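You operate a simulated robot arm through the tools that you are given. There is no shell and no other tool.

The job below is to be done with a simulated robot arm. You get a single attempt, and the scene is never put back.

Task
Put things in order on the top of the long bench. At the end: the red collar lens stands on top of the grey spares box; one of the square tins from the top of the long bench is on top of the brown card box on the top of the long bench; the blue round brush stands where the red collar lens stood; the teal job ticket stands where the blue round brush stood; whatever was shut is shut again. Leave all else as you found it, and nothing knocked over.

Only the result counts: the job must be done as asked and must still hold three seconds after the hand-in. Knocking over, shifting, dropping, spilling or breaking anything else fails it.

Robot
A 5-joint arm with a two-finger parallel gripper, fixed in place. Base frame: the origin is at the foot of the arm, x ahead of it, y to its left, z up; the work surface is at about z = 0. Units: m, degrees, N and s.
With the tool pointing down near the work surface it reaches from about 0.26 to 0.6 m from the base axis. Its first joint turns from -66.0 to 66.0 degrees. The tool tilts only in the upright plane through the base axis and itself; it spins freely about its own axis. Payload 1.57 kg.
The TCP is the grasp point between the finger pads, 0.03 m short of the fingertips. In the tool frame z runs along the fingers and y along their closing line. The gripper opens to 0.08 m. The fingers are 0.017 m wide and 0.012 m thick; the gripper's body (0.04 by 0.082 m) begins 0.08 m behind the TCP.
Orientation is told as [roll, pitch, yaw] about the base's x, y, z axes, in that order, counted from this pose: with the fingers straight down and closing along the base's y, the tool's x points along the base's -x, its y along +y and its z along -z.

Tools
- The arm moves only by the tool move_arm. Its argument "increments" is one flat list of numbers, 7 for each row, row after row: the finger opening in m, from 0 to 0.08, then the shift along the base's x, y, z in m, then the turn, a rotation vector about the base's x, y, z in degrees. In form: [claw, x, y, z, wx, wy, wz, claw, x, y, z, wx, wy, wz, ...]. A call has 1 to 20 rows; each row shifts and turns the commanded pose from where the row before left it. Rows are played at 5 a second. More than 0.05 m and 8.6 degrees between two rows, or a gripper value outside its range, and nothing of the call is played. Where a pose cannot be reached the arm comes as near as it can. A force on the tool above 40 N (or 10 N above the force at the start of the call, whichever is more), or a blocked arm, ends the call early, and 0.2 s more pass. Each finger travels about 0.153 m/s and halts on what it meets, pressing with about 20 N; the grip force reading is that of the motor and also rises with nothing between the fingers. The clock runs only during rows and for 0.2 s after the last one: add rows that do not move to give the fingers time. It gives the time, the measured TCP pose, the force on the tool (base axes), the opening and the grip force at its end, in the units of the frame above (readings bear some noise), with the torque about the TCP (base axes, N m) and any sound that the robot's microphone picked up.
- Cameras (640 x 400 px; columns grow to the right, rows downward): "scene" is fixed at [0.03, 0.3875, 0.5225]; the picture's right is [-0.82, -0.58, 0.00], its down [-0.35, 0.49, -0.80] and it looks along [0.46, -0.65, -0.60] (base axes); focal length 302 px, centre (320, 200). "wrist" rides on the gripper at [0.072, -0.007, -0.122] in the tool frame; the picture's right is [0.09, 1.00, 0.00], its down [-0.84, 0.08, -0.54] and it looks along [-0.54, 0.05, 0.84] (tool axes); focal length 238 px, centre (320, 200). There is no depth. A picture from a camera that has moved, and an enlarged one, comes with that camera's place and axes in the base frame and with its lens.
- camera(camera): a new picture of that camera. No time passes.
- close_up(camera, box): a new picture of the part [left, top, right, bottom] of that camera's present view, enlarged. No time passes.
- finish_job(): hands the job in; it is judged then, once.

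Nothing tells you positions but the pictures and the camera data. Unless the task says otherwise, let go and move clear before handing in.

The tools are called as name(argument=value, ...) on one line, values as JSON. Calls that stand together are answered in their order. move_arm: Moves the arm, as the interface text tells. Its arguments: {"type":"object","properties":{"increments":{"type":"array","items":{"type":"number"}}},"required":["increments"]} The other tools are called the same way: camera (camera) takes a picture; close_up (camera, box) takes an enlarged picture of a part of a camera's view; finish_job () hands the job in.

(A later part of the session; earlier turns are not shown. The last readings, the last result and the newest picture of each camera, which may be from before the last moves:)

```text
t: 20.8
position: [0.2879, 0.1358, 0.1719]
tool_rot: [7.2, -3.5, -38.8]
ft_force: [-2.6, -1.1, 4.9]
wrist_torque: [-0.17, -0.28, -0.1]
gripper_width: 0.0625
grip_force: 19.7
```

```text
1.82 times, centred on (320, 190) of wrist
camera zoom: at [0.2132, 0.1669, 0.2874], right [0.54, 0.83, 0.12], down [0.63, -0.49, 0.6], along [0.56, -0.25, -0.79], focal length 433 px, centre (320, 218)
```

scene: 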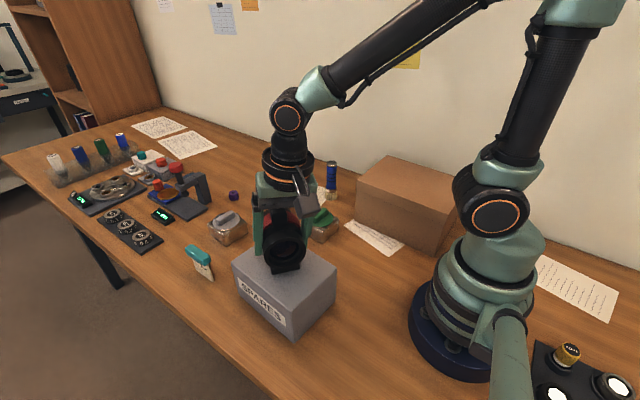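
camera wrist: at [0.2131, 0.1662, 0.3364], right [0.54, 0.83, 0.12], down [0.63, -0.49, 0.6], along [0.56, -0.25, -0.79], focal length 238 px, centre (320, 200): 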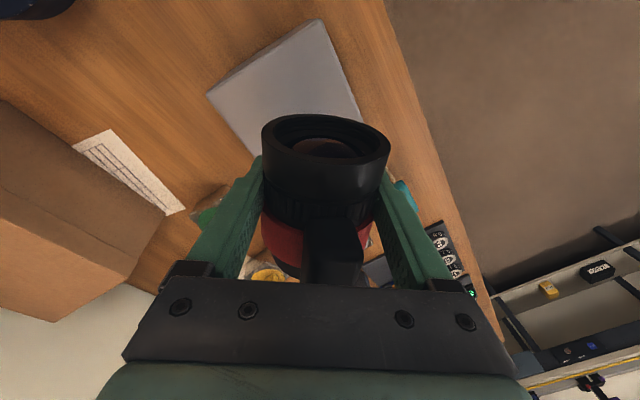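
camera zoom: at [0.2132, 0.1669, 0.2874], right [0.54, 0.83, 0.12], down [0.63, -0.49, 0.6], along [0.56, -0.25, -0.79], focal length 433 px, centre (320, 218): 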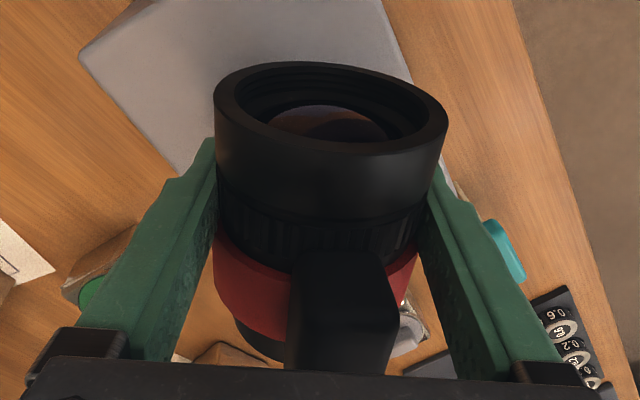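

The base rests on the box. I'll ease off a millimetre, then open the fingers gradually.

move_arm(increments=[0.04, 0, 0, 0.0005, 0, 0, 0, 0.064, 0, 0, 0, 0, 0, 0, 0.068, 0, 0, 0, 0, 0, 0, 0.074, 0, 0, 0, 0, 0, 0, 0.08, 0, 0, 0, 0, 0, 0, 0.08, 0, 0, 0, 0, 0, 0])

close_up(camera="scene", box=[230, 180, 330, 300])

camera(camera="wrist")

```text
t: 22.2
position: [0.2886, 0.1347, 0.1718]
tool_rot: [7.2, -3.5, -38.8]
ft_force: [0.5, 0.0, -0.4]
wrist_torque: [0.0, -0.02, -0.04]
gripper_width: 0.08
grip_force: 0.1
```

```text
3.33 times, centred on (280, 240) of scene
camera zoom: at [0.03, 0.3875, 0.5225], right [-0.82, -0.58, 0.0], down [-0.35, 0.49, -0.8], along [0.46, -0.65, -0.6], focal length 1006 px, centre (453, 67)
```

zoom: 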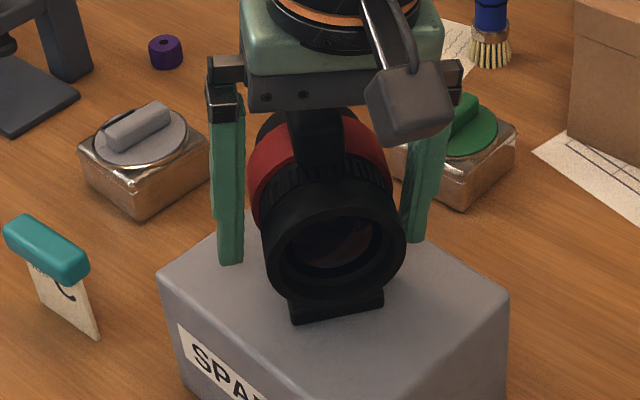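

```text
taken
camera wrist: at [0.2128, 0.1669, 0.2874], right [0.54, 0.83, 0.12], down [0.63, -0.49, 0.6], along [0.56, -0.25, -0.79], focal length 238 px, centre (320, 200)
```

wrist: 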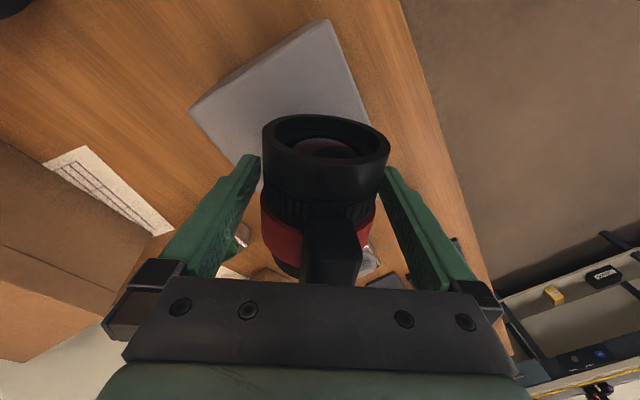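

The lens stands by itself on the box. I'll withdraw along the tool axis.

move_arm(increments=[0.08, -0.0019, -0.0009, 0.0148, 0, 0, 0, 0.08, -0.0019, -0.0009, 0.0148, 0, 0, 0, 0.08, -0.0019, -0.0009, 0.0148, 0, 0, 0, 0.08, -0.0019, -0.0009, 0.0148, 0, 0, 0, 0.08, -0.0019, -0.0009, 0.0148, 0, 0, 0, 0.08, -0.0019, -0.0009, 0.0148, 0, 0, 0, 0.08, -0.0019, -0.0009, 0.0148, 0, 0, 0, 0.08, -0.0019, -0.0009, 0.0148, 0, 0, 0, 0.08, 0, 0, 0, 0, 0, 0])

camera(camera="scene")

camera(camera="wrist")

```text
t: 24.2
position: [0.2732, 0.1268, 0.291]
tool_rot: [7.2, -3.6, -38.8]
ft_force: [-0.4, -0.6, -0.2]
wrist_torque: [0.02, -0.04, -0.01]
gripper_width: 0.0802
grip_force: 0.0
```

```text
taken
```

scene: 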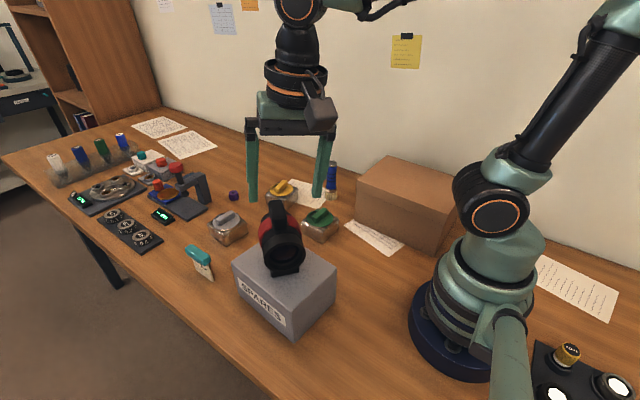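

```text
taken
camera wrist: at [0.1982, 0.1594, 0.4057], right [0.54, 0.83, 0.12], down [0.63, -0.49, 0.6], along [0.56, -0.25, -0.79], focal length 238 px, centre (320, 200)
```

wrist: 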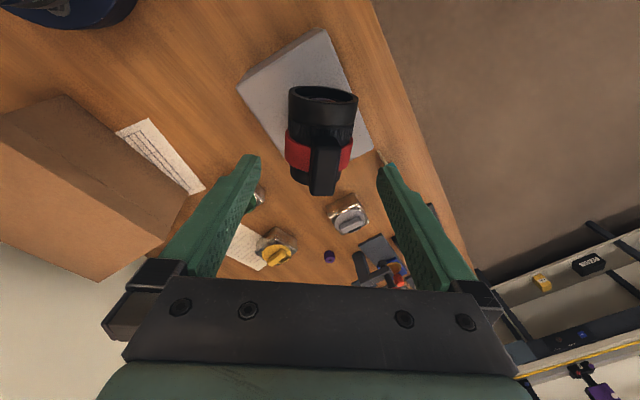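

The lens is standing on the spares box. Now I'll untilt and swing over to above the brush, with the closing line tangential there.

move_arm(increments=[0.08, 0, 0, 0.005, -1.69, 3.62, 0, 0.08, 0, 0, 0.005, -1.69, 3.62, 0, 0.08, 0.0172, -0.0142, 0, 0, 0, 0.83, 0.08, 0.0166, -0.016, 0, 0, 0, 0.83, 0.08, 0.0158, -0.0176, 0, 0, 0, 0.83, 0.08, 0.0147, -0.0192, 0, 0, 0, 0.83, 0.08, 0.0135, -0.0209, 0, 0, 0, 0.83, 0.08, 0.0122, -0.0223, 0, 0, 0, 0.83, 0.08, 0.0107, -0.0238, 0, 0, 0, 0.83, 0.08, 0.0092, -0.025, -0.009, 0, 0, 0.83, 0.08, 0.0074, -0.0264, -0.009, 0, 0, 0.83, 0.08, 0.0056, -0.0273, -0.009, 0, 0, 0.83, 0.08, 0.0036, -0.0284, -0.009, 0, 0, 0.83, 0.08, 0.0016, -0.0292, -0.009, 0, 0, 0.83, 0.08, -0.0005, -0.0297, -0.009, 0, 0, 0.83, 0.08, -0.0029, -0.0304, -0.009, 0, 0, 0.83, 0.08, 0, 0, 0, 0, 0, 0])

camera(camera="wrist")

camera(camera="scene")

```text
t: 27.8
position: [0.3977, -0.2034, 0.2348]
tool_rot: [0.1, 0.0, -26.8]
ft_force: [0.0, 0.0, -0.2]
wrist_torque: [0.03, -0.01, 0.02]
gripper_width: 0.0799
grip_force: 0.1
```

```text
taken
camera wrist: at [0.3311, -0.1767, 0.357], right [0.37, 0.93, 0.0], down [0.78, -0.31, 0.54], along [0.5, -0.2, -0.84], focal length 238 px, centre (320, 200)
```

wrist: 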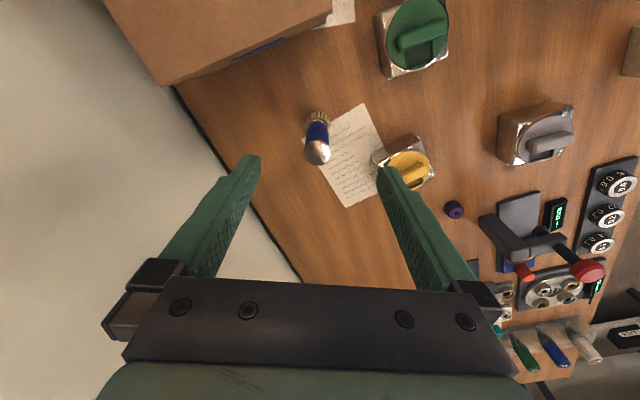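

```text
taken
```

scene: 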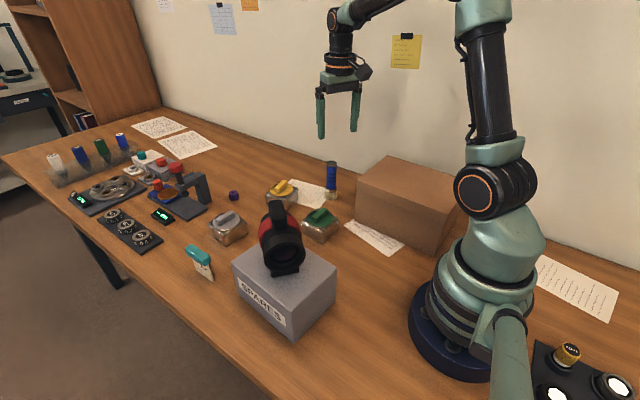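

The brush is seen ahead and nearly on the tool axis. I'll zoom in for an accurate fix.

close_up(camera="wrist", box=[288, 100, 352, 180])

close_up(camera="wrist", box=[340, 0, 460, 80])

close_up(camera="wrist", box=[360, 120, 480, 200])

```text
5.00 times, centred on (320, 140) of wrist
camera zoom: at [0.3311, -0.1767, 0.357], right [0.37, 0.93, 0.0], down [0.78, -0.31, 0.54], along [0.5, -0.2, -0.84], focal length 1192 px, centre (320, 500)
```

zoom: 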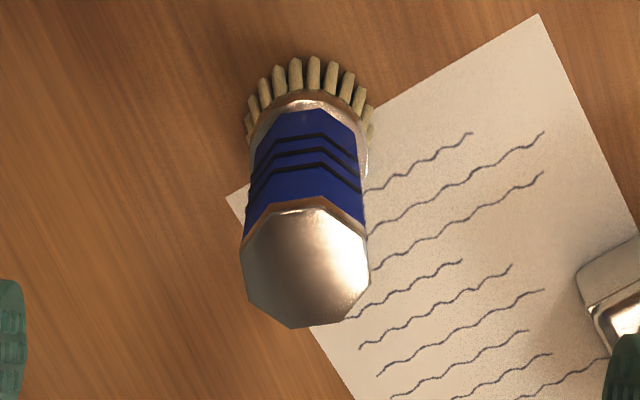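

```text
5.00 times, centred on (400, 40) of wrist
camera zoom: at [0.3311, -0.1767, 0.357], right [0.37, 0.93, 0.0], down [0.78, -0.31, 0.54], along [0.5, -0.2, -0.84], focal length 1192 px, centre (-80, 1000)
```

zoom: 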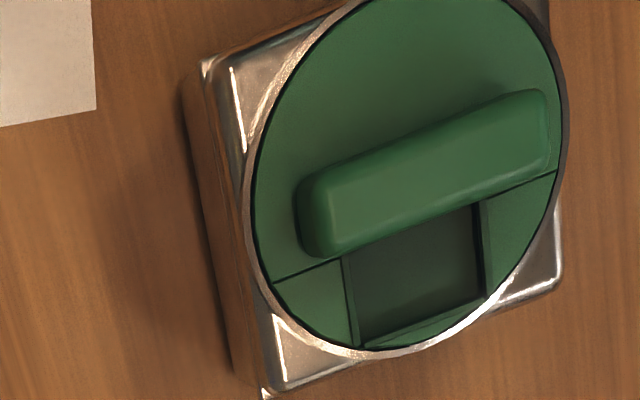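

```text
5.00 times, centred on (420, 160) of wrist
camera zoom: at [0.3311, -0.1767, 0.357], right [0.37, 0.93, 0.0], down [0.78, -0.31, 0.54], along [0.5, -0.2, -0.84], focal length 1192 px, centre (-180, 400)
```

zoom: 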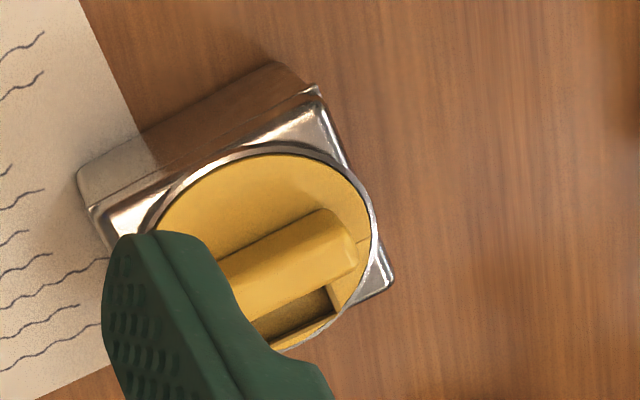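

The brush is at (0.420, -0.215). I'll tilt 12° outward and come down around its handle along the tool axis.

move_arm(increments=[0.06, 0, 0, -0.01, -2.73, -5.34, 0, 0.06, 0, 0, -0.01, -2.73, -5.34, 0, 0.06, 0, 0, -0.0115, 0, 0, 0, 0.06, 0, 0, -0.0115, 0, 0, 0, 0.06, 0, 0, 0, 0, 0, 0])

camera(camera="wrist")

```text
t: 29.0
position: [0.3973, -0.2016, 0.1956]
tool_rot: [0.0, -11.9, -26.8]
ft_force: [-0.3, -0.2, 0.1]
wrist_torque: [0.02, -0.04, -0.04]
gripper_width: 0.0602
grip_force: 0.1
```

```text
taken
camera wrist: at [0.3094, -0.1655, 0.2989], right [0.37, 0.93, -0.02], down [0.67, -0.25, 0.7], along [0.65, -0.27, -0.71], focal length 238 px, centre (320, 200)
```

wrist: 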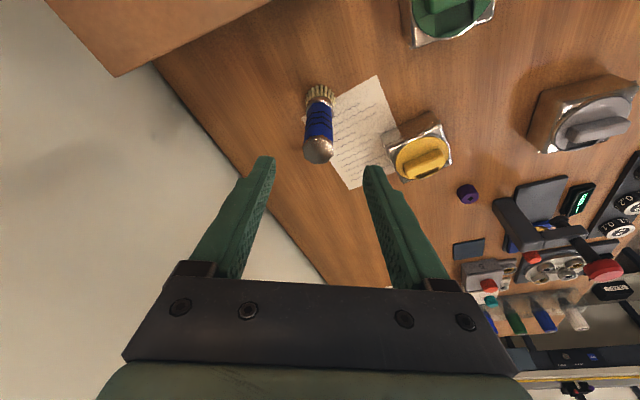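

move_arm(increments=[0.06, 0.0028, -0.0014, -0.0143, 0, 0, 0, 0.06, 0.0028, -0.0014, -0.0143, 0, 0, 0, 0.06, 0.0028, -0.0014, -0.0143, 0, 0, 0, 0.06, 0.0028, -0.0014, -0.0143, 0, 0, 0, 0.06, 0.0028, -0.0014, -0.0143, 0, 0, 0, 0.06, 0, 0, 0, 0, 0, 0])

camera(camera="wrist")

close_up(camera="scene", box=[290, 100, 386, 220])

```text
t: 30.4
position: [0.4116, -0.2096, 0.1243]
tool_rot: [-0.1, -12.0, -26.9]
ft_force: [0.2, 0.0, -0.2]
wrist_torque: [-0.04, 0.0, -0.02]
gripper_width: 0.0602
grip_force: 0.0
```

```text
taken
camera wrist: at [0.3239, -0.1736, 0.2282], right [0.37, 0.93, -0.02], down [0.67, -0.25, 0.7], along [0.65, -0.27, -0.71], focal length 238 px, centre (320, 200)
```

wrist: 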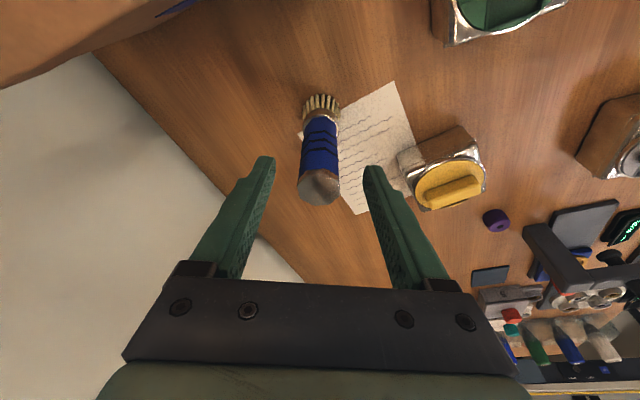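

```text
3.33 times, centred on (338, 160) of scene
camera zoom: at [0.03, 0.3875, 0.5225], right [-0.82, -0.58, 0.0], down [-0.35, 0.49, -0.8], along [0.46, -0.65, -0.6], focal length 1006 px, centre (260, 333)
```

zoom: 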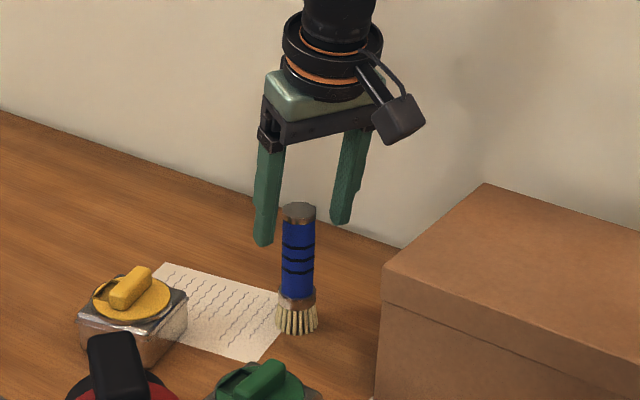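

Brush is centred between the fingers. I'll finish the descent and close gently.

move_arm(increments=[0.06, 0.0028, -0.0017, -0.0154, 0, 0, 0, 0.06, 0.0028, -0.0017, -0.0154, 0, 0, 0, 0.06, 0.0028, -0.0017, -0.0154, 0, 0, 0, 0.06, 0, 0, 0, 0, 0, 0, 0.045, 0, 0, 0, 0, 0, 0, 0.036, 0, 0, 0, 0, 0, 0, 0.032, 0, 0, 0, 0, 0, 0, 0.03, 0, 0, 0, 0, 0, 0, 0.028, 0, 0, 0, 0, 0, 0, 0.026, 0, 0, 0, 0, 0, 0, 0.02, 0, 0, 0, 0, 0, 0, 0.01, 0, 0, 0, 0, 0, 0, 0.01, 0, 0, 0, 0, 0, 0])

camera(camera="wrist")

close_up(camera="scene", box=[290, 110, 386, 220])

```text
t: 33.2
position: [0.4206, -0.2164, 0.0756]
tool_rot: [-0.1, -11.8, -26.9]
ft_force: [1.0, 1.3, 2.6]
wrist_torque: [0.06, -0.06, -0.02]
gripper_width: 0.0272
grip_force: 19.9
```

```text
taken
camera wrist: at [0.3328, -0.1792, 0.1811], right [0.37, 0.93, -0.02], down [0.67, -0.25, 0.7], along [0.65, -0.27, -0.71], focal length 238 px, centre (320, 200)
```

wrist: 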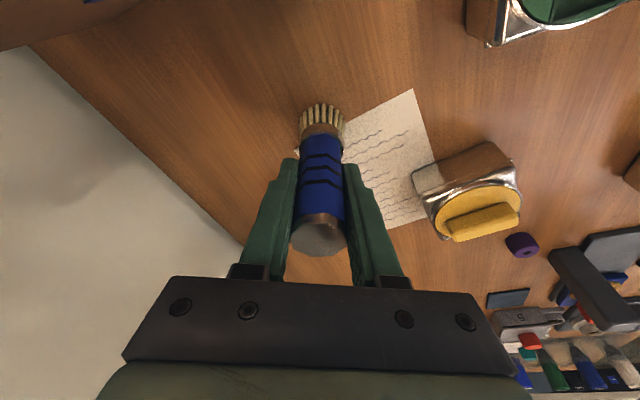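

```text
3.64 times, centred on (338, 165) of scene
camera zoom: at [0.03, 0.3875, 0.5225], right [-0.82, -0.58, 0.0], down [-0.34, 0.49, -0.8], along [0.46, -0.65, -0.6], focal length 1098 px, centre (254, 327)
```

zoom: 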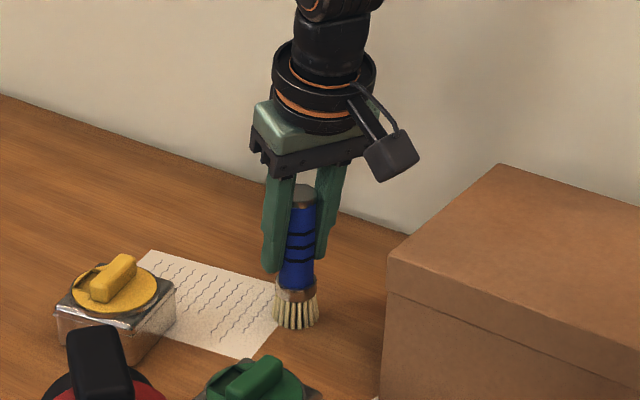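

The brush is gripped at 0.027 m. I'll lift 3 cm and check, then carry it out to the lens's old spot at about (0.560, -0.283).

move_arm(increments=[0.01, 0, 0, 0.01, 0, 0, 0, 0.01, 0, 0, 0.01, 0, 0, 0, 0.01, 0, 0, 0.01, 0, 0, 0, 0.01, 0, 0, 0, 0, 0, 0])

close_up(camera="scene", box=[290, 110, 386, 220])

```text
t: 34.2
position: [0.4193, -0.2157, 0.1065]
tool_rot: [0.0, -11.9, -26.9]
ft_force: [0.1, 0.3, -1.0]
wrist_torque: [0.03, -0.01, 0.01]
gripper_width: 0.0273
grip_force: 20.5
```

```text
3.64 times, centred on (338, 165) of scene
camera zoom: at [0.03, 0.3875, 0.5225], right [-0.82, -0.58, 0.0], down [-0.35, 0.49, -0.8], along [0.46, -0.65, -0.6], focal length 1098 px, centre (254, 327)
```

zoom: 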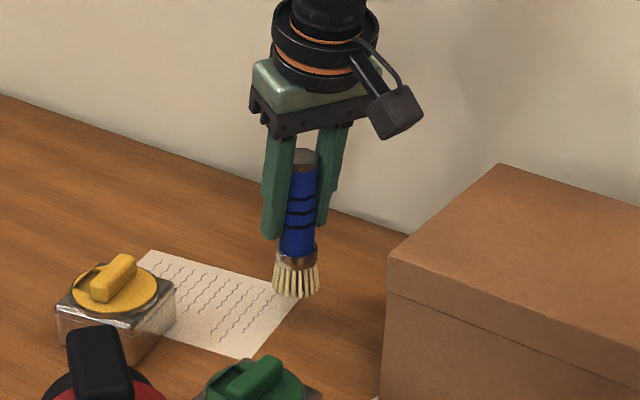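

move_arm(increments=[0.01, 0.0233, -0.0112, 0, 0, 0, 0.07, 0.01, 0.0233, -0.0112, 0, 0, 0, 0.07, 0.01, 0.0233, -0.0112, 0, 0, 0, 0.07, 0.01, 0.0233, -0.0112, 0, 0, 0, 0.07, 0.01, 0.0233, -0.0112, 0, 0, 0, 0.07, 0.01, 0.0233, -0.0112, 0, 0, 0, 0.07, 0.01, 0, 0, 0, 0, 0, 0])

camera(camera="wrist")

close_up(camera="scene", box=[260, 90, 380, 220])

```text
t: 35.8
position: [0.5603, -0.2822, 0.1057]
tool_rot: [-0.1, -11.8, -26.6]
ft_force: [-0.9, 0.6, -0.9]
wrist_torque: [0.05, 0.03, 0.02]
gripper_width: 0.0271
grip_force: 20.4
```

```text
taken
camera wrist: at [0.4722, -0.2456, 0.2105], right [0.36, 0.93, -0.02], down [0.67, -0.25, 0.7], along [0.65, -0.27, -0.71], focal length 238 px, centre (320, 200)
```

wrist: 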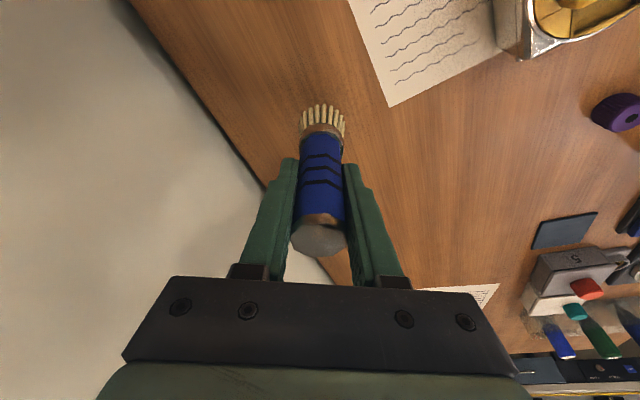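

```text
3.08 times, centred on (320, 155) of scene
camera zoom: at [0.03, 0.3875, 0.5225], right [-0.82, -0.58, 0.0], down [-0.35, 0.49, -0.8], along [0.46, -0.65, -0.6], focal length 929 px, centre (320, 338)
```

zoom: 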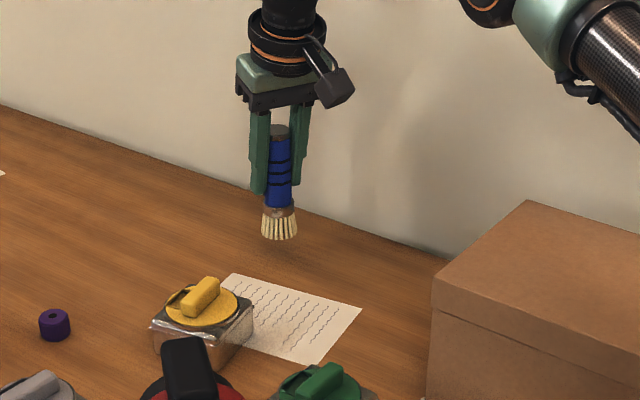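

The brush is above the lens's old spot. I'll lower it, slowly at the end.

move_arm(increments=[0.01, 0, 0, -0.008, 0, 0, 0, 0.01, 0, 0, -0.008, 0, 0, 0, 0.01, 0, 0, -0.006, 0, 0, 0, 0.01, 0, 0, -0.003, 0, 0, 0, 0.01, 0, 0, -0.0015, 0, 0, 0, 0.01, 0, 0, -0.0015, 0, 0, 0, 0.01, 0, 0, 0, 0, 0, 0])

```text
t: 37.4
position: [0.5607, -0.2824, 0.0789]
tool_rot: [-0.1, -12.0, -26.5]
ft_force: [0.4, -0.5, -0.2]
wrist_torque: [0.0, -0.01, 0.02]
gripper_width: 0.0275
grip_force: 19.5
```

move_arm(increments=[0.01, 0, 0, -0.001, 0, 0, 0, 0.01, 0, 0, -0.001, 0, 0, 0, 0.01, 0, 0, -0.001, 0, 0, 0, 0.01, 0, 0, 0, 0, 0, 0])

close_up(camera="scene", box=[280, 110, 376, 200])

```text
t: 38.4
position: [0.5604, -0.2835, 0.0762]
tool_rot: [-0.1, -12.0, -26.5]
ft_force: [-5.3, 3.3, 10.9]
wrist_torque: [0.3, 0.39, -0.04]
gripper_width: 0.0274
grip_force: 20.0
```

```text
4.44 times, centred on (328, 155) of scene
camera zoom: at [0.0299, 0.3876, 0.5225], right [-0.82, -0.58, 0.0], down [-0.34, 0.49, -0.8], along [0.47, -0.65, -0.6], focal length 1342 px, centre (284, 400)
```

zoom: 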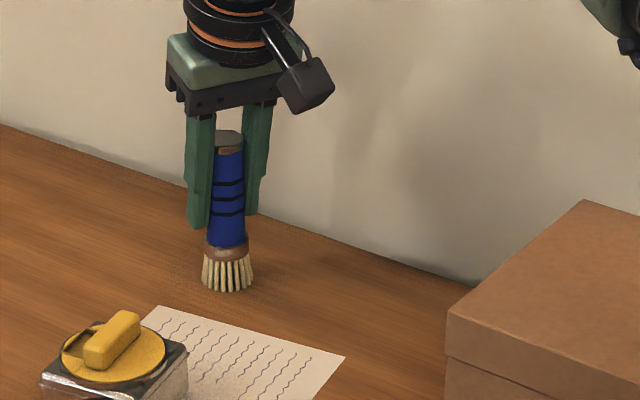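

Contact made. I'll back off by about a millimetre to relax the push before opening.

move_arm(increments=[0.01, 0, 0, 0.001, 0, 0, 0, 0.01, 0, 0, 0, 0, 0, 0])

```text
t: 39.0
position: [0.5594, -0.2827, 0.0776]
tool_rot: [0.0, -12.0, -26.5]
ft_force: [1.8, 1.5, 3.4]
wrist_torque: [0.07, -0.14, -0.02]
gripper_width: 0.0271
grip_force: 20.1
```

move_arm(increments=[0.029, 0, 0, 0, 0, 0, 0, 0.032, 0, 0, 0, 0, 0, 0, 0.036, 0, 0, 0, 0, 0, 0, 0.042, 0, 0, 0, 0, 0, 0, 0.05, 0, 0, 0, 0, 0, 0, 0.06, 0, 0, 0, 0, 0, 0, 0.06, 0, 0, 0, 0, 0, 0])

camera(camera="wrist")

close_up(camera="scene", box=[280, 110, 376, 200])

```text
t: 40.6
position: [0.5602, -0.2824, 0.0775]
tool_rot: [-0.1, -11.9, -26.5]
ft_force: [0.8, -1.0, 0.1]
wrist_torque: [0.01, 0.01, -0.01]
gripper_width: 0.0602
grip_force: 0.0
```

```text
taken
camera wrist: at [0.4716, -0.2463, 0.1809], right [0.36, 0.93, -0.02], down [0.67, -0.25, 0.7], along [0.65, -0.27, -0.71], focal length 238 px, centre (320, 200)
```

wrist: 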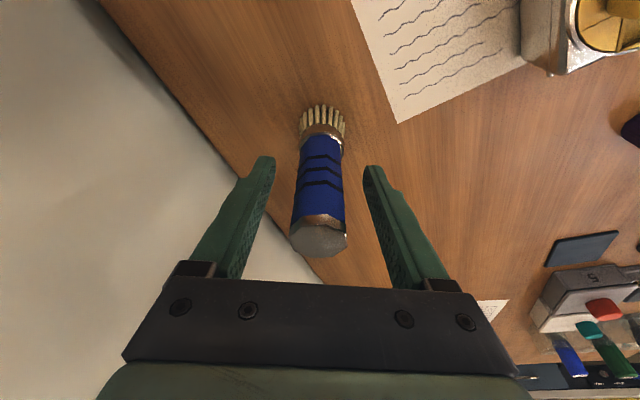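

```text
4.44 times, centred on (328, 155) of scene
camera zoom: at [0.03, 0.3875, 0.5225], right [-0.82, -0.58, 0.0], down [-0.35, 0.49, -0.8], along [0.46, -0.65, -0.6], focal length 1342 px, centre (284, 400)
```

zoom: 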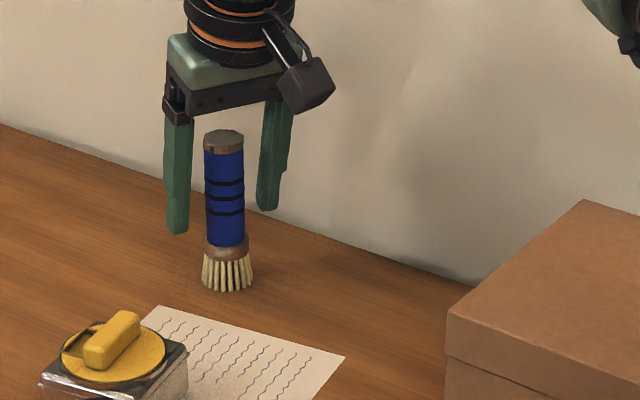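

The brush stands by itself at the lens's old spot. I'll withdraw along the tool axis.

move_arm(increments=[0.06, -0.0029, 0.0015, 0.0154, 0, 0, 0, 0.06, -0.0029, 0.0015, 0.0154, 0, 0, 0, 0.06, -0.0029, 0.0015, 0.0154, 0, 0, 0, 0.06, -0.0029, 0.0015, 0.0154, 0, 0, 0, 0.06, -0.0029, 0.0015, 0.0154, 0, 0, 0, 0.06, -0.0029, 0.0015, 0.0154, 0, 0, 0, 0.06, -0.0029, 0.0015, 0.0154, 0, 0, 0, 0.06, 0, 0, 0, 0, 0, 0])

camera(camera="wrist")

camera(camera="scene")

```text
t: 42.4
position: [0.5403, -0.2718, 0.1837]
tool_rot: [-0.1, -11.9, -26.5]
ft_force: [-0.5, -0.5, -0.2]
wrist_torque: [-0.04, -0.01, 0.02]
gripper_width: 0.0602
grip_force: 0.0
```

```text
taken
camera wrist: at [0.4517, -0.2357, 0.288], right [0.36, 0.93, -0.02], down [0.67, -0.25, 0.7], along [0.65, -0.27, -0.71], focal length 238 px, centre (320, 200)
```

wrist: 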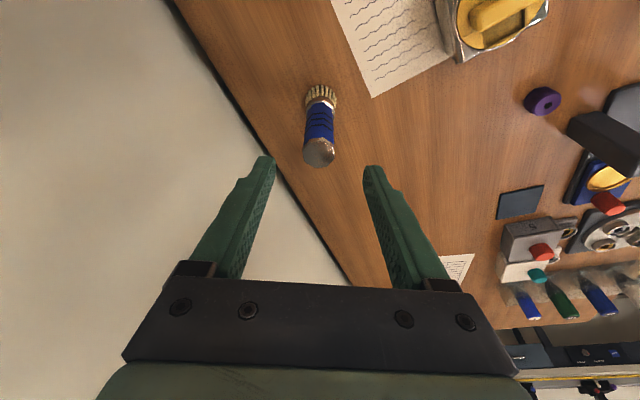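

```text
taken
```

scene: 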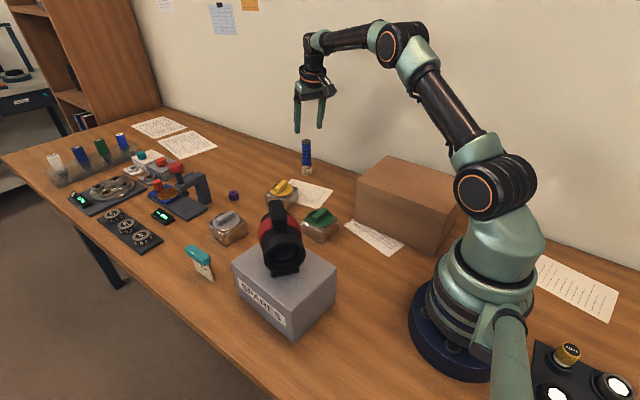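

The brush stands where the lens was. Now I'll retract, untilt and swing round to above the teal ticket.

move_arm(increments=[0.08, -0.0168, 0.0085, 0.015, 0, 0, 0, 0.08, -0.0168, 0.0085, 0.015, 0, 0, 0, 0.08, -0.0168, 0.0085, 0.015, 0, 0, 0, 0.08, -0.0168, 0.0085, 0.015, 0, 0, 0, 0.08, 0, 0, 0, 2.7, 5.36, 0, 0.08, 0, 0, 0, 2.7, 5.36, 0, 0.08, 0.0126, 0.0288, 0, 0, 0, 1.89, 0.08, 0.0107, 0.0294, 0, 0, 0, 1.89, 0.08, 0.009, 0.0299, 0, 0, 0, 1.89, 0.08, 0.0072, 0.0303, 0, 0, 0, 1.89, 0.08, 0.0054, 0.0307, 0, 0, 0, 1.89, 0.08, 0.0035, 0.031, 0, 0, 0, 1.89, 0.08, 0.0017, 0.0309, 0, 0, 0, 1.89, 0.08, -0.0001, 0.031, 0, 0, 0, 1.89, 0.08, -0.002, 0.031, 0, 0, 0, 1.89, 0.08, -0.0038, 0.0306, 0, 0, 0, 1.89, 0.08, -0.0055, 0.0303, 0, 0, 0, 1.89, 0.08, -0.0074, 0.03, 0, 0, 0, 1.89, 0.08, -0.0091, 0.0294, 0, 0, 0, 1.89, 0.08, -0.011, 0.0286, 0, 0, 0, 1.89])

camera(camera="wrist")

camera(camera="scene")

```text
t: 46.6
position: [0.4827, 0.1857, 0.2436]
tool_rot: [0.0, 0.1, -0.1]
ft_force: [0.7, 0.6, 0.1]
wrist_torque: [0.0, -0.02, 0.0]
gripper_width: 0.08
grip_force: 0.1
```

```text
taken
camera wrist: at [0.4118, 0.1788, 0.3661], right [-0.09, 1.0, 0.0], down [0.84, 0.08, 0.54], along [0.54, 0.05, -0.84], focal length 238 px, centre (320, 200)
```

wrist: 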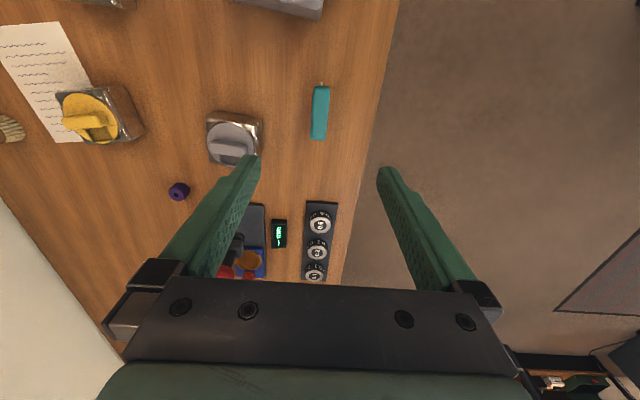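

```text
taken
```

scene: 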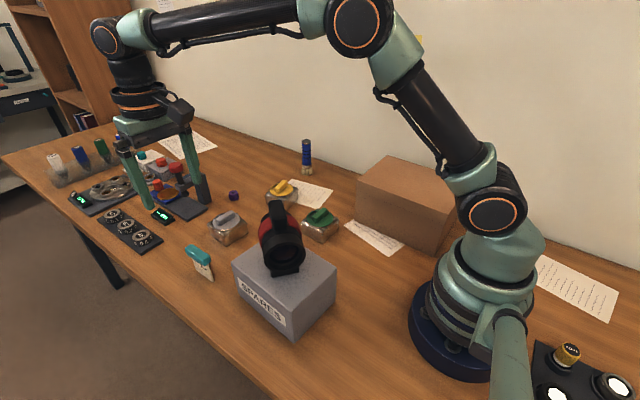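

close_up(camera="wrist", box=[288, 70, 352, 150])

close_up(camera="wrist", box=[200, 100, 280, 170])

close_up(camera="scene", box=[170, 230, 234, 290])

```text
5.00 times, centred on (320, 110) of wrist
camera zoom: at [0.4118, 0.1788, 0.3661], right [-0.09, 1.0, 0.0], down [0.84, 0.08, 0.54], along [0.54, 0.05, -0.84], focal length 1192 px, centre (320, 650)
```

zoom: 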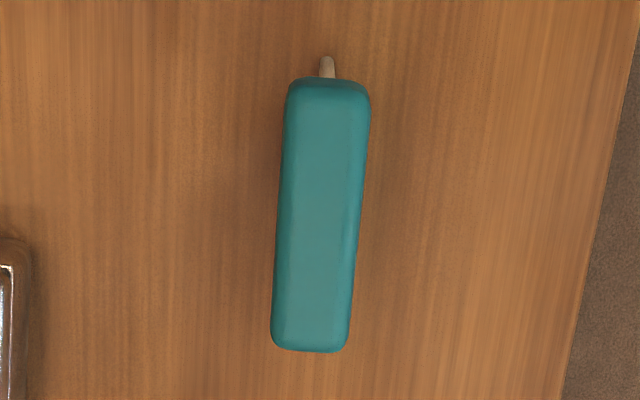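

```text
5.71 times, centred on (240, 135) of wrist
camera zoom: at [0.4118, 0.1788, 0.3661], right [-0.09, 1.0, 0.0], down [0.84, 0.08, 0.54], along [0.54, 0.05, -0.84], focal length 1362 px, centre (777, 571)
```

zoom: 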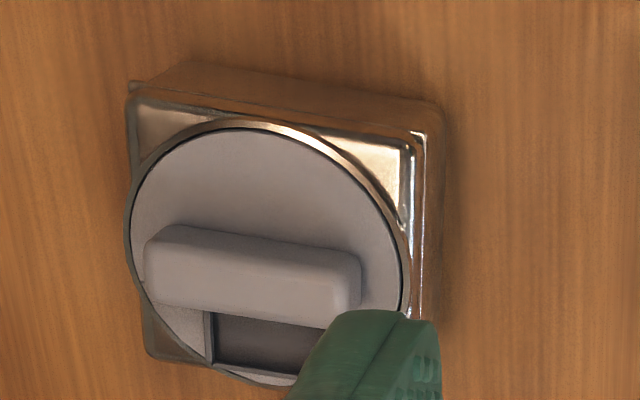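

```text
6.67 times, centred on (202, 260) of scene
camera zoom: at [0.03, 0.3875, 0.5225], right [-0.82, -0.58, 0.0], down [-0.34, 0.49, -0.8], along [0.46, -0.65, -0.6], focal length 2013 px, centre (1107, -200)
```

zoom: 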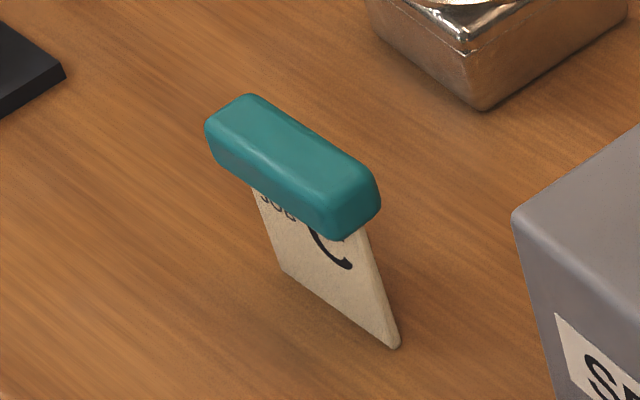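

The ticket's teal block is centred at about (0.481, 0.185), long axis along x. I'll descend straight over it with a moderate opening.

move_arm(increments=[0.05, -0.0017, -0.0007, -0.016, 0, 0, 0, 0.05, 0, 0, -0.016, 0, 0, 0, 0.05, 0, 0, -0.016, 0, 0, 0, 0.05, 0, 0, -0.016, 0, 0, 0, 0.05, 0, 0, -0.016, 0, 0, 0, 0.05, 0, 0, -0.016, 0, 0, 0, 0.05, 0, 0, -0.016, 0, 0, 0, 0.05, 0, 0, -0.016, 0, 0, 0, 0.05, 0, 0, 0, 0, 0, 0])

camera(camera="wrist")

camera(camera="scene")

```text
t: 48.6
position: [0.4819, 0.183, 0.117]
tool_rot: [0.0, 0.0, 0.0]
ft_force: [0.1, -0.8, 0.3]
wrist_torque: [-0.02, -0.03, -0.04]
gripper_width: 0.0499
grip_force: 0.0
```

```text
taken
camera wrist: at [0.4108, 0.176, 0.2384], right [-0.09, 1.0, 0.0], down [0.84, 0.08, 0.54], along [0.54, 0.05, -0.84], focal length 238 px, centre (320, 200)
```

wrist: 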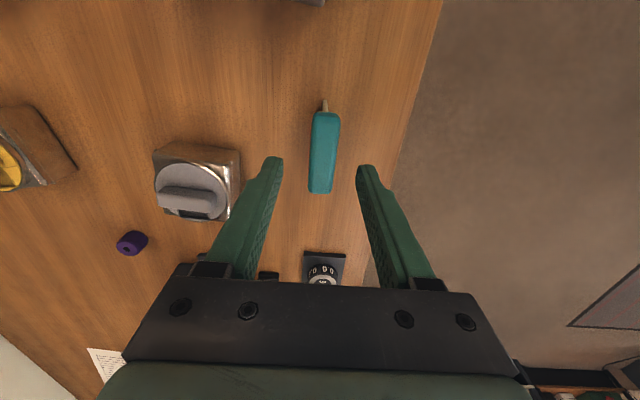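

```text
taken
```

scene: 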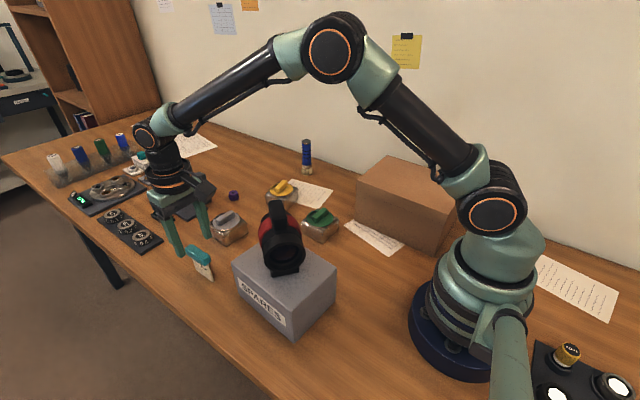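

close_up(camera="wrist", box=[272, 90, 368, 210])

```text
3.33 times, centred on (320, 150) of wrist
camera zoom: at [0.4108, 0.176, 0.2384], right [-0.09, 1.0, 0.0], down [0.84, 0.08, 0.54], along [0.54, 0.05, -0.84], focal length 794 px, centre (320, 367)
```

zoom: 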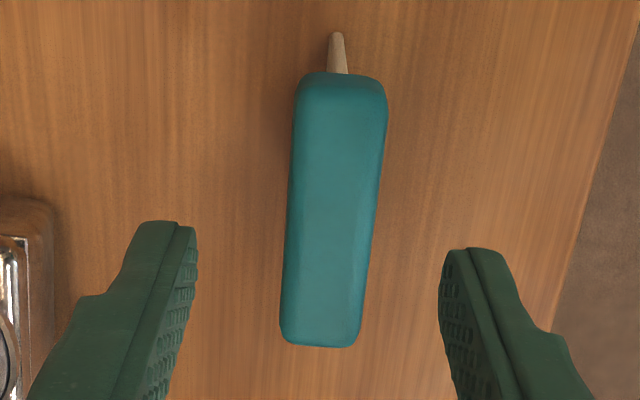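

The ticket is at y of about 0.185, so I'll shift 2 mm and go down to grip height, then close gently.

move_arm(increments=[0.05, 0, 0.002, -0.011, 0, 0, 0.7, 0.05, 0, 0, -0.0115, 0, 0, 0, 0.05, 0, 0, -0.0115, 0, 0, 0, 0.05, 0, 0, -0.0115, 0, 0, 0, 0.05, 0, 0, -0.011, 0, 0, 0, 0.05, 0, 0, 0, 0, 0, 0])

camera(camera="wrist")

close_up(camera="scene", box=[130, 180, 250, 300])

```text
t: 50.0
position: [0.4822, 0.1848, 0.0609]
tool_rot: [-0.1, 0.0, 0.8]
ft_force: [0.5, -0.6, -0.1]
wrist_torque: [-0.02, -0.01, -0.01]
gripper_width: 0.0499
grip_force: 0.0
```

```text
taken
camera wrist: at [0.4106, 0.1767, 0.1815], right [-0.1, 0.99, 0.0], down [0.84, 0.09, 0.54], along [0.54, 0.06, -0.84], focal length 238 px, centre (320, 200)
```

wrist: 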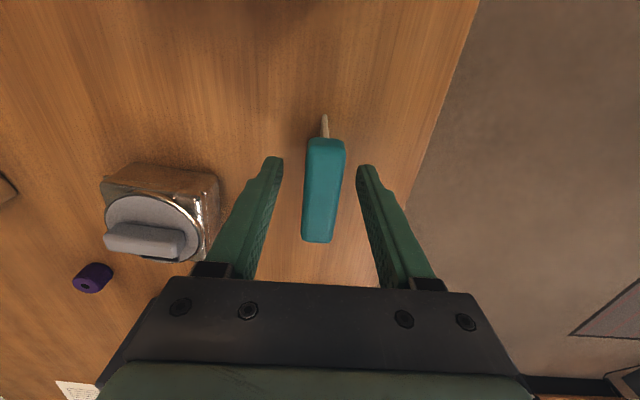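

```text
3.33 times, centred on (190, 240) of scene
camera zoom: at [0.03, 0.3875, 0.5225], right [-0.82, -0.58, 0.0], down [-0.35, 0.49, -0.8], along [0.46, -0.65, -0.6], focal length 1006 px, centre (753, 67)
```

zoom: 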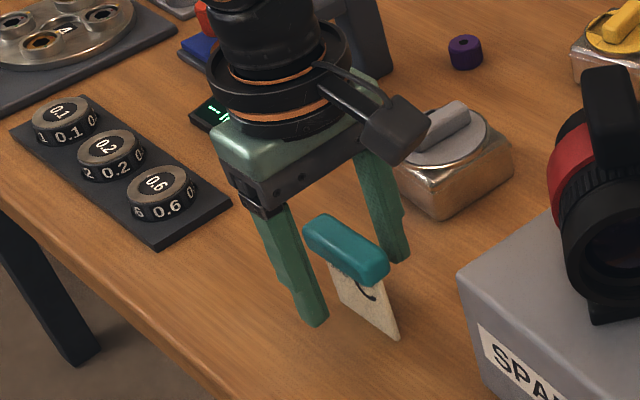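

close_up(camera="wrist", box=[260, 110, 388, 250])

```text
2.86 times, centred on (324, 180) of wrist
camera zoom: at [0.4106, 0.1767, 0.1815], right [-0.1, 0.99, 0.0], down [0.84, 0.09, 0.54], along [0.54, 0.06, -0.84], focal length 681 px, centre (309, 257)
```

zoom: 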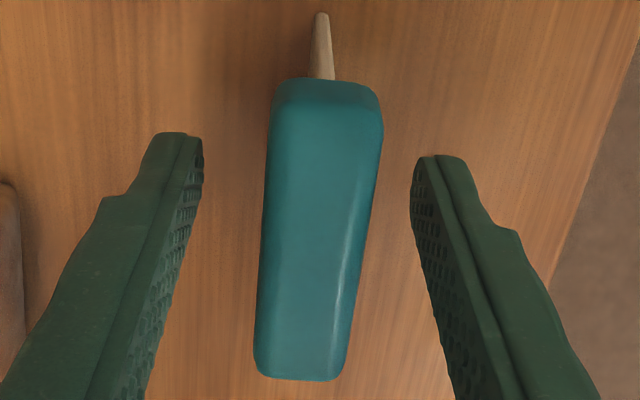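

The block is centred to within about half a millimetre, so I'll close in small steps.

move_arm(increments=[0.04, 0, 0, 0, 0, 0, 0.4, 0.032, 0, 0, 0, 0, 0, 0, 0.028, 0, 0, 0, 0, 0, 0, 0.025, 0, 0, 0, 0, 0, 0, 0.023, 0, 0, 0, 0, 0, 0, 0.021, 0, 0, 0, 0, 0, 0, 0.019, 0, 0, 0, 0, 0, 0, 0.017, 0, 0, 0, 0, 0, 0, 0.01, 0, 0, 0, 0, 0, 0, 0.005, 0, 0, 0, 0, 0, 0, 0.005, 0, 0, 0, 0, 0, 0])

camera(camera="wrist")

close_up(camera="scene", box=[130, 180, 250, 300])

```text
t: 52.4
position: [0.4821, 0.1861, 0.0598]
tool_rot: [0.0, 0.2, 1.1]
ft_force: [-0.2, 0.3, -1.0]
wrist_torque: [-0.01, -0.01, 0.0]
gripper_width: 0.0191
grip_force: 19.8
```

```text
taken
camera wrist: at [0.4104, 0.1766, 0.1818], right [-0.11, 0.99, 0.0], down [0.84, 0.09, 0.54], along [0.54, 0.06, -0.84], focal length 238 px, centre (320, 200)
```

wrist: 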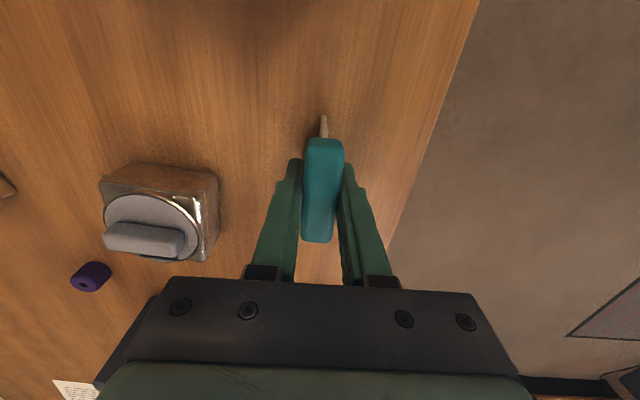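

```text
3.33 times, centred on (190, 240) of scene
camera zoom: at [0.03, 0.3875, 0.5225], right [-0.82, -0.58, 0.0], down [-0.34, 0.49, -0.8], along [0.46, -0.65, -0.6], focal length 1006 px, centre (753, 67)
```

zoom: 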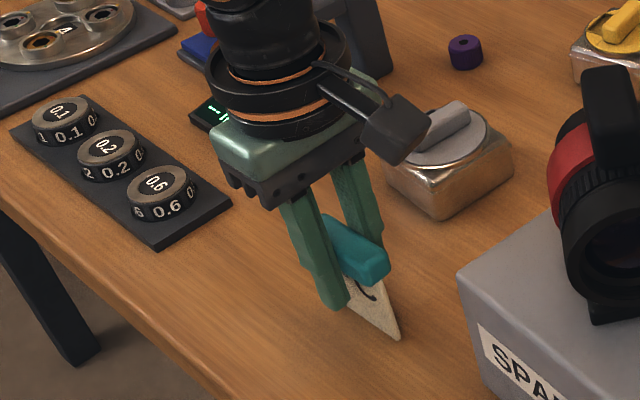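

The ticket is gripped. I'll lift it gently.

move_arm(increments=[0.005, 0, 0, 0.005, 0, 0, 0, 0.005, 0, 0, 0.01, 0, 0, 0, 0.005, 0, 0, 0.015, 0, 0, 0, 0.005, 0, 0, 0.015, 0, 0, 0, 0.005, 0, 0, 0.015, 0, 0, 0, 0.005, 0, 0, 0.02, 0, 0, 0, 0.005, 0, 0, 0.02, 0, 0, 0, 0.005, 0, 0, 0, 0, 0, 0])

camera(camera="wrist")

close_up(camera="scene", box=[110, 120, 270, 280])

```text
t: 54.2
position: [0.4805, 0.1843, 0.1609]
tool_rot: [0.1, 0.1, 1.1]
ft_force: [0.4, -0.6, -0.8]
wrist_torque: [-0.02, 0.04, 0.03]
gripper_width: 0.0193
grip_force: 19.6
```

```text
taken
camera wrist: at [0.4103, 0.175, 0.2829], right [-0.11, 0.99, 0.0], down [0.84, 0.09, 0.54], along [0.54, 0.06, -0.84], focal length 238 px, centre (320, 200)
```

wrist: 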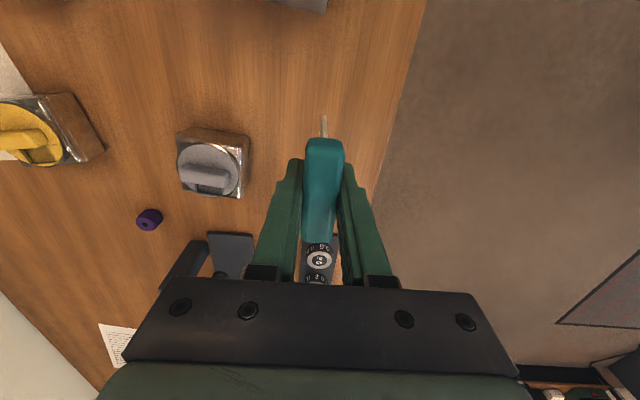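

```text
2.50 times, centred on (190, 200) of scene
camera zoom: at [0.03, 0.3875, 0.5225], right [-0.82, -0.58, 0.0], down [-0.35, 0.49, -0.8], along [0.46, -0.65, -0.6], focal length 755 px, centre (645, 200)
```

zoom: 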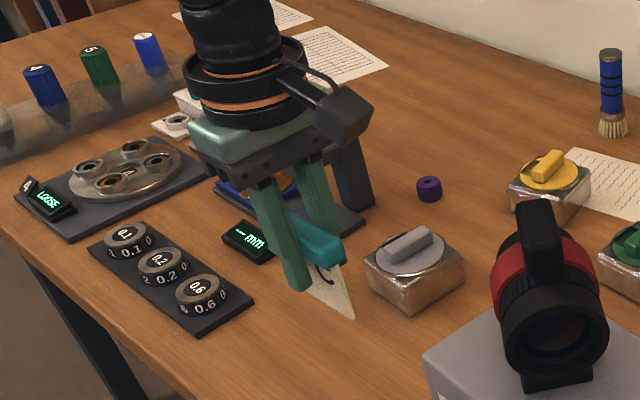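

The ticket hangs steady. I'll swing over to the brush's old spot at (0.420, -0.215).

move_arm(increments=[0.005, 0.0071, -0.0301, 0.003, 0, 0, 0.5, 0.005, 0.0054, -0.0303, 0.003, 0, 0, 0.5, 0.005, 0.0034, -0.0305, 0.003, 0, 0, 0.5, 0.005, 0.0016, -0.0304, 0, 0, 0, 0.5, 0.005, -0.0002, -0.0302, 0, 0, 0, 0.5, 0.005, -0.0021, -0.0299, 0, 0, 0, 0.5, 0.005, -0.0039, -0.0297, 0, 0, 0, 0.5, 0.005, -0.0055, -0.0291, 0, 0, 0, 0.5, 0.005, -0.0074, -0.0285, 0, 0, 0, 0.5, 0.005, -0.009, -0.0279, 0, 0, 0, 0.5, 0.005, -0.0105, -0.0272, 0, 0, 0, 0.5, 0.005, -0.0122, -0.0262, 0, 0, 0, 0.5, 0.005, -0.0136, -0.0253, 0, 0, 0, 0.5, 0.005, -0.0151, -0.0244, 0, 0, 0, 0.5, 0.005, 0, 0, 0, 0, 0, 0])

camera(camera="wrist")

camera(camera="scene")

```text
t: 57.4
position: [0.4187, -0.2167, 0.1691]
tool_rot: [0.1, 0.1, 8.3]
ft_force: [-0.3, -0.6, -0.4]
wrist_torque: [-0.01, -0.03, -0.02]
gripper_width: 0.0193
grip_force: 20.3
```

```text
taken
camera wrist: at [0.3502, -0.2334, 0.2915], right [-0.23, 0.97, 0.0], down [0.82, 0.19, 0.54], along [0.53, 0.13, -0.84], focal length 238 px, centre (320, 200)
```

wrist: 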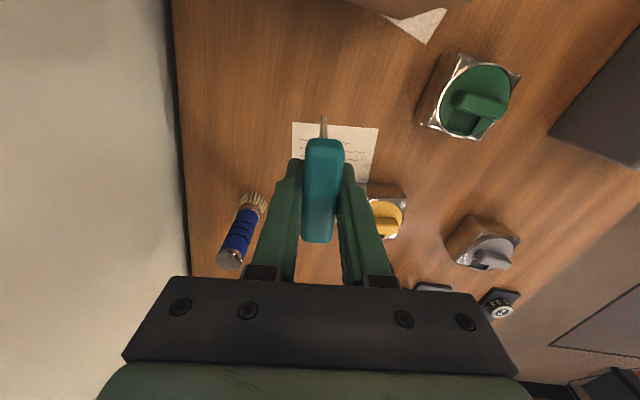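

```text
taken
```

scene: 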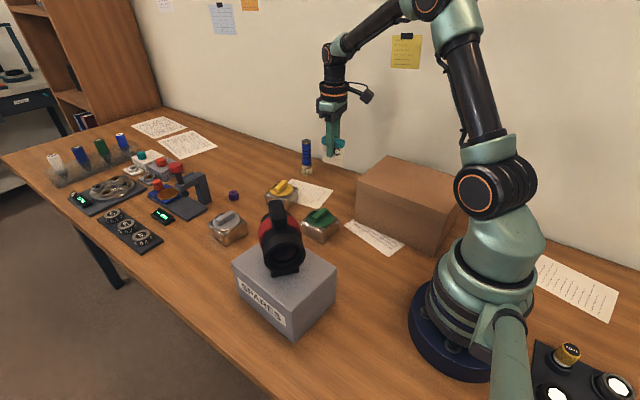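

The ticket is aligned above the old brush spot. Lowering to about a centimetre above the bench.

move_arm(increments=[0.005, 0, 0, -0.015, 0, 0, 0, 0.005, 0, 0, -0.015, 0, 0, 0, 0.005, 0, 0, -0.015, 0, 0, 0, 0.005, 0, 0, -0.015, 0, 0, 0, 0.005, 0, 0, -0.015, 0, 0, 0, 0.005, 0, 0, -0.012, 0, 0, 0, 0.005, 0, 0, -0.01, 0, 0, 0, 0.005, 0, 0, -0.005, 0, 0, 0, 0.005, 0, 0, 0, 0, 0, 0])

close_up(camera="scene", box=[300, 120, 380, 220])

camera(camera="wrist")

```text
t: 59.4
position: [0.4196, -0.215, 0.0663]
tool_rot: [0.2, 0.0, 8.1]
ft_force: [0.4, 0.9, -0.5]
wrist_torque: [-0.05, 0.05, -0.02]
gripper_width: 0.0191
grip_force: 20.6
```

```text
4.00 times, centred on (340, 170) of scene
camera zoom: at [0.03, 0.3875, 0.5225], right [-0.82, -0.58, 0.0], down [-0.35, 0.49, -0.8], along [0.46, -0.65, -0.6], focal length 1208 px, centre (240, 320)
```

zoom: 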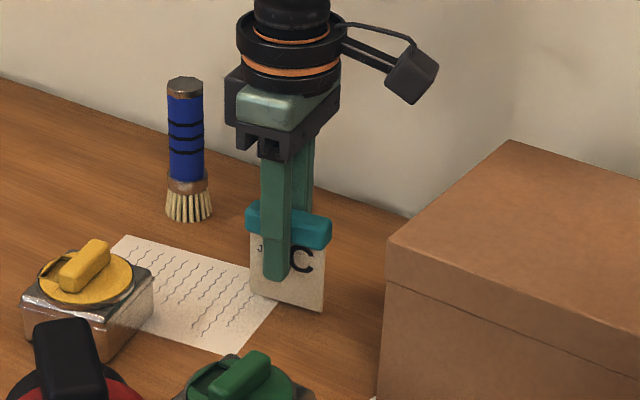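

```text
taken
camera wrist: at [0.3498, -0.2319, 0.1881], right [-0.23, 0.97, 0.0], down [0.82, 0.19, 0.54], along [0.53, 0.13, -0.84], focal length 238 px, centre (320, 200)
```

wrist: 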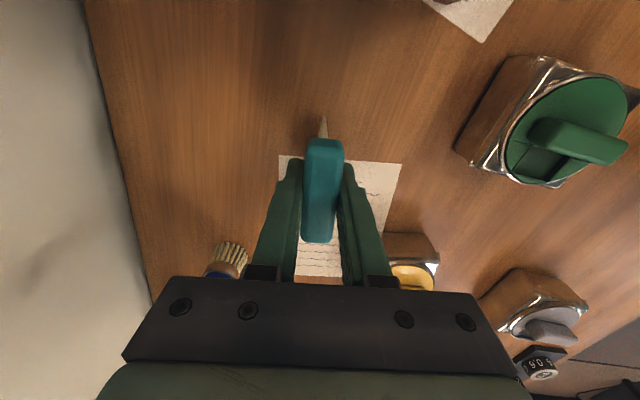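

The ticket is a few millimetres above the bench. I'll inch down, watching the force.

move_arm(increments=[0.005, 0, 0, -0.001, 0, 0, 0, 0.005, 0, 0, -0.001, 0, 0, 0, 0.005, 0, 0, -0.001, 0, 0, 0, 0.005, 0, 0, -0.001, 0, 0, 0, 0.005, 0, 0, -0.001, 0, 0, 0, 0.005, 0, 0, 0, 0, 0, 0])

```text
t: 60.8
position: [0.4204, -0.2149, 0.0606]
tool_rot: [0.1, 0.1, 8.1]
ft_force: [-0.1, -0.5, 0.3]
wrist_torque: [0.02, -0.02, -0.04]
gripper_width: 0.0193
grip_force: 20.0
```

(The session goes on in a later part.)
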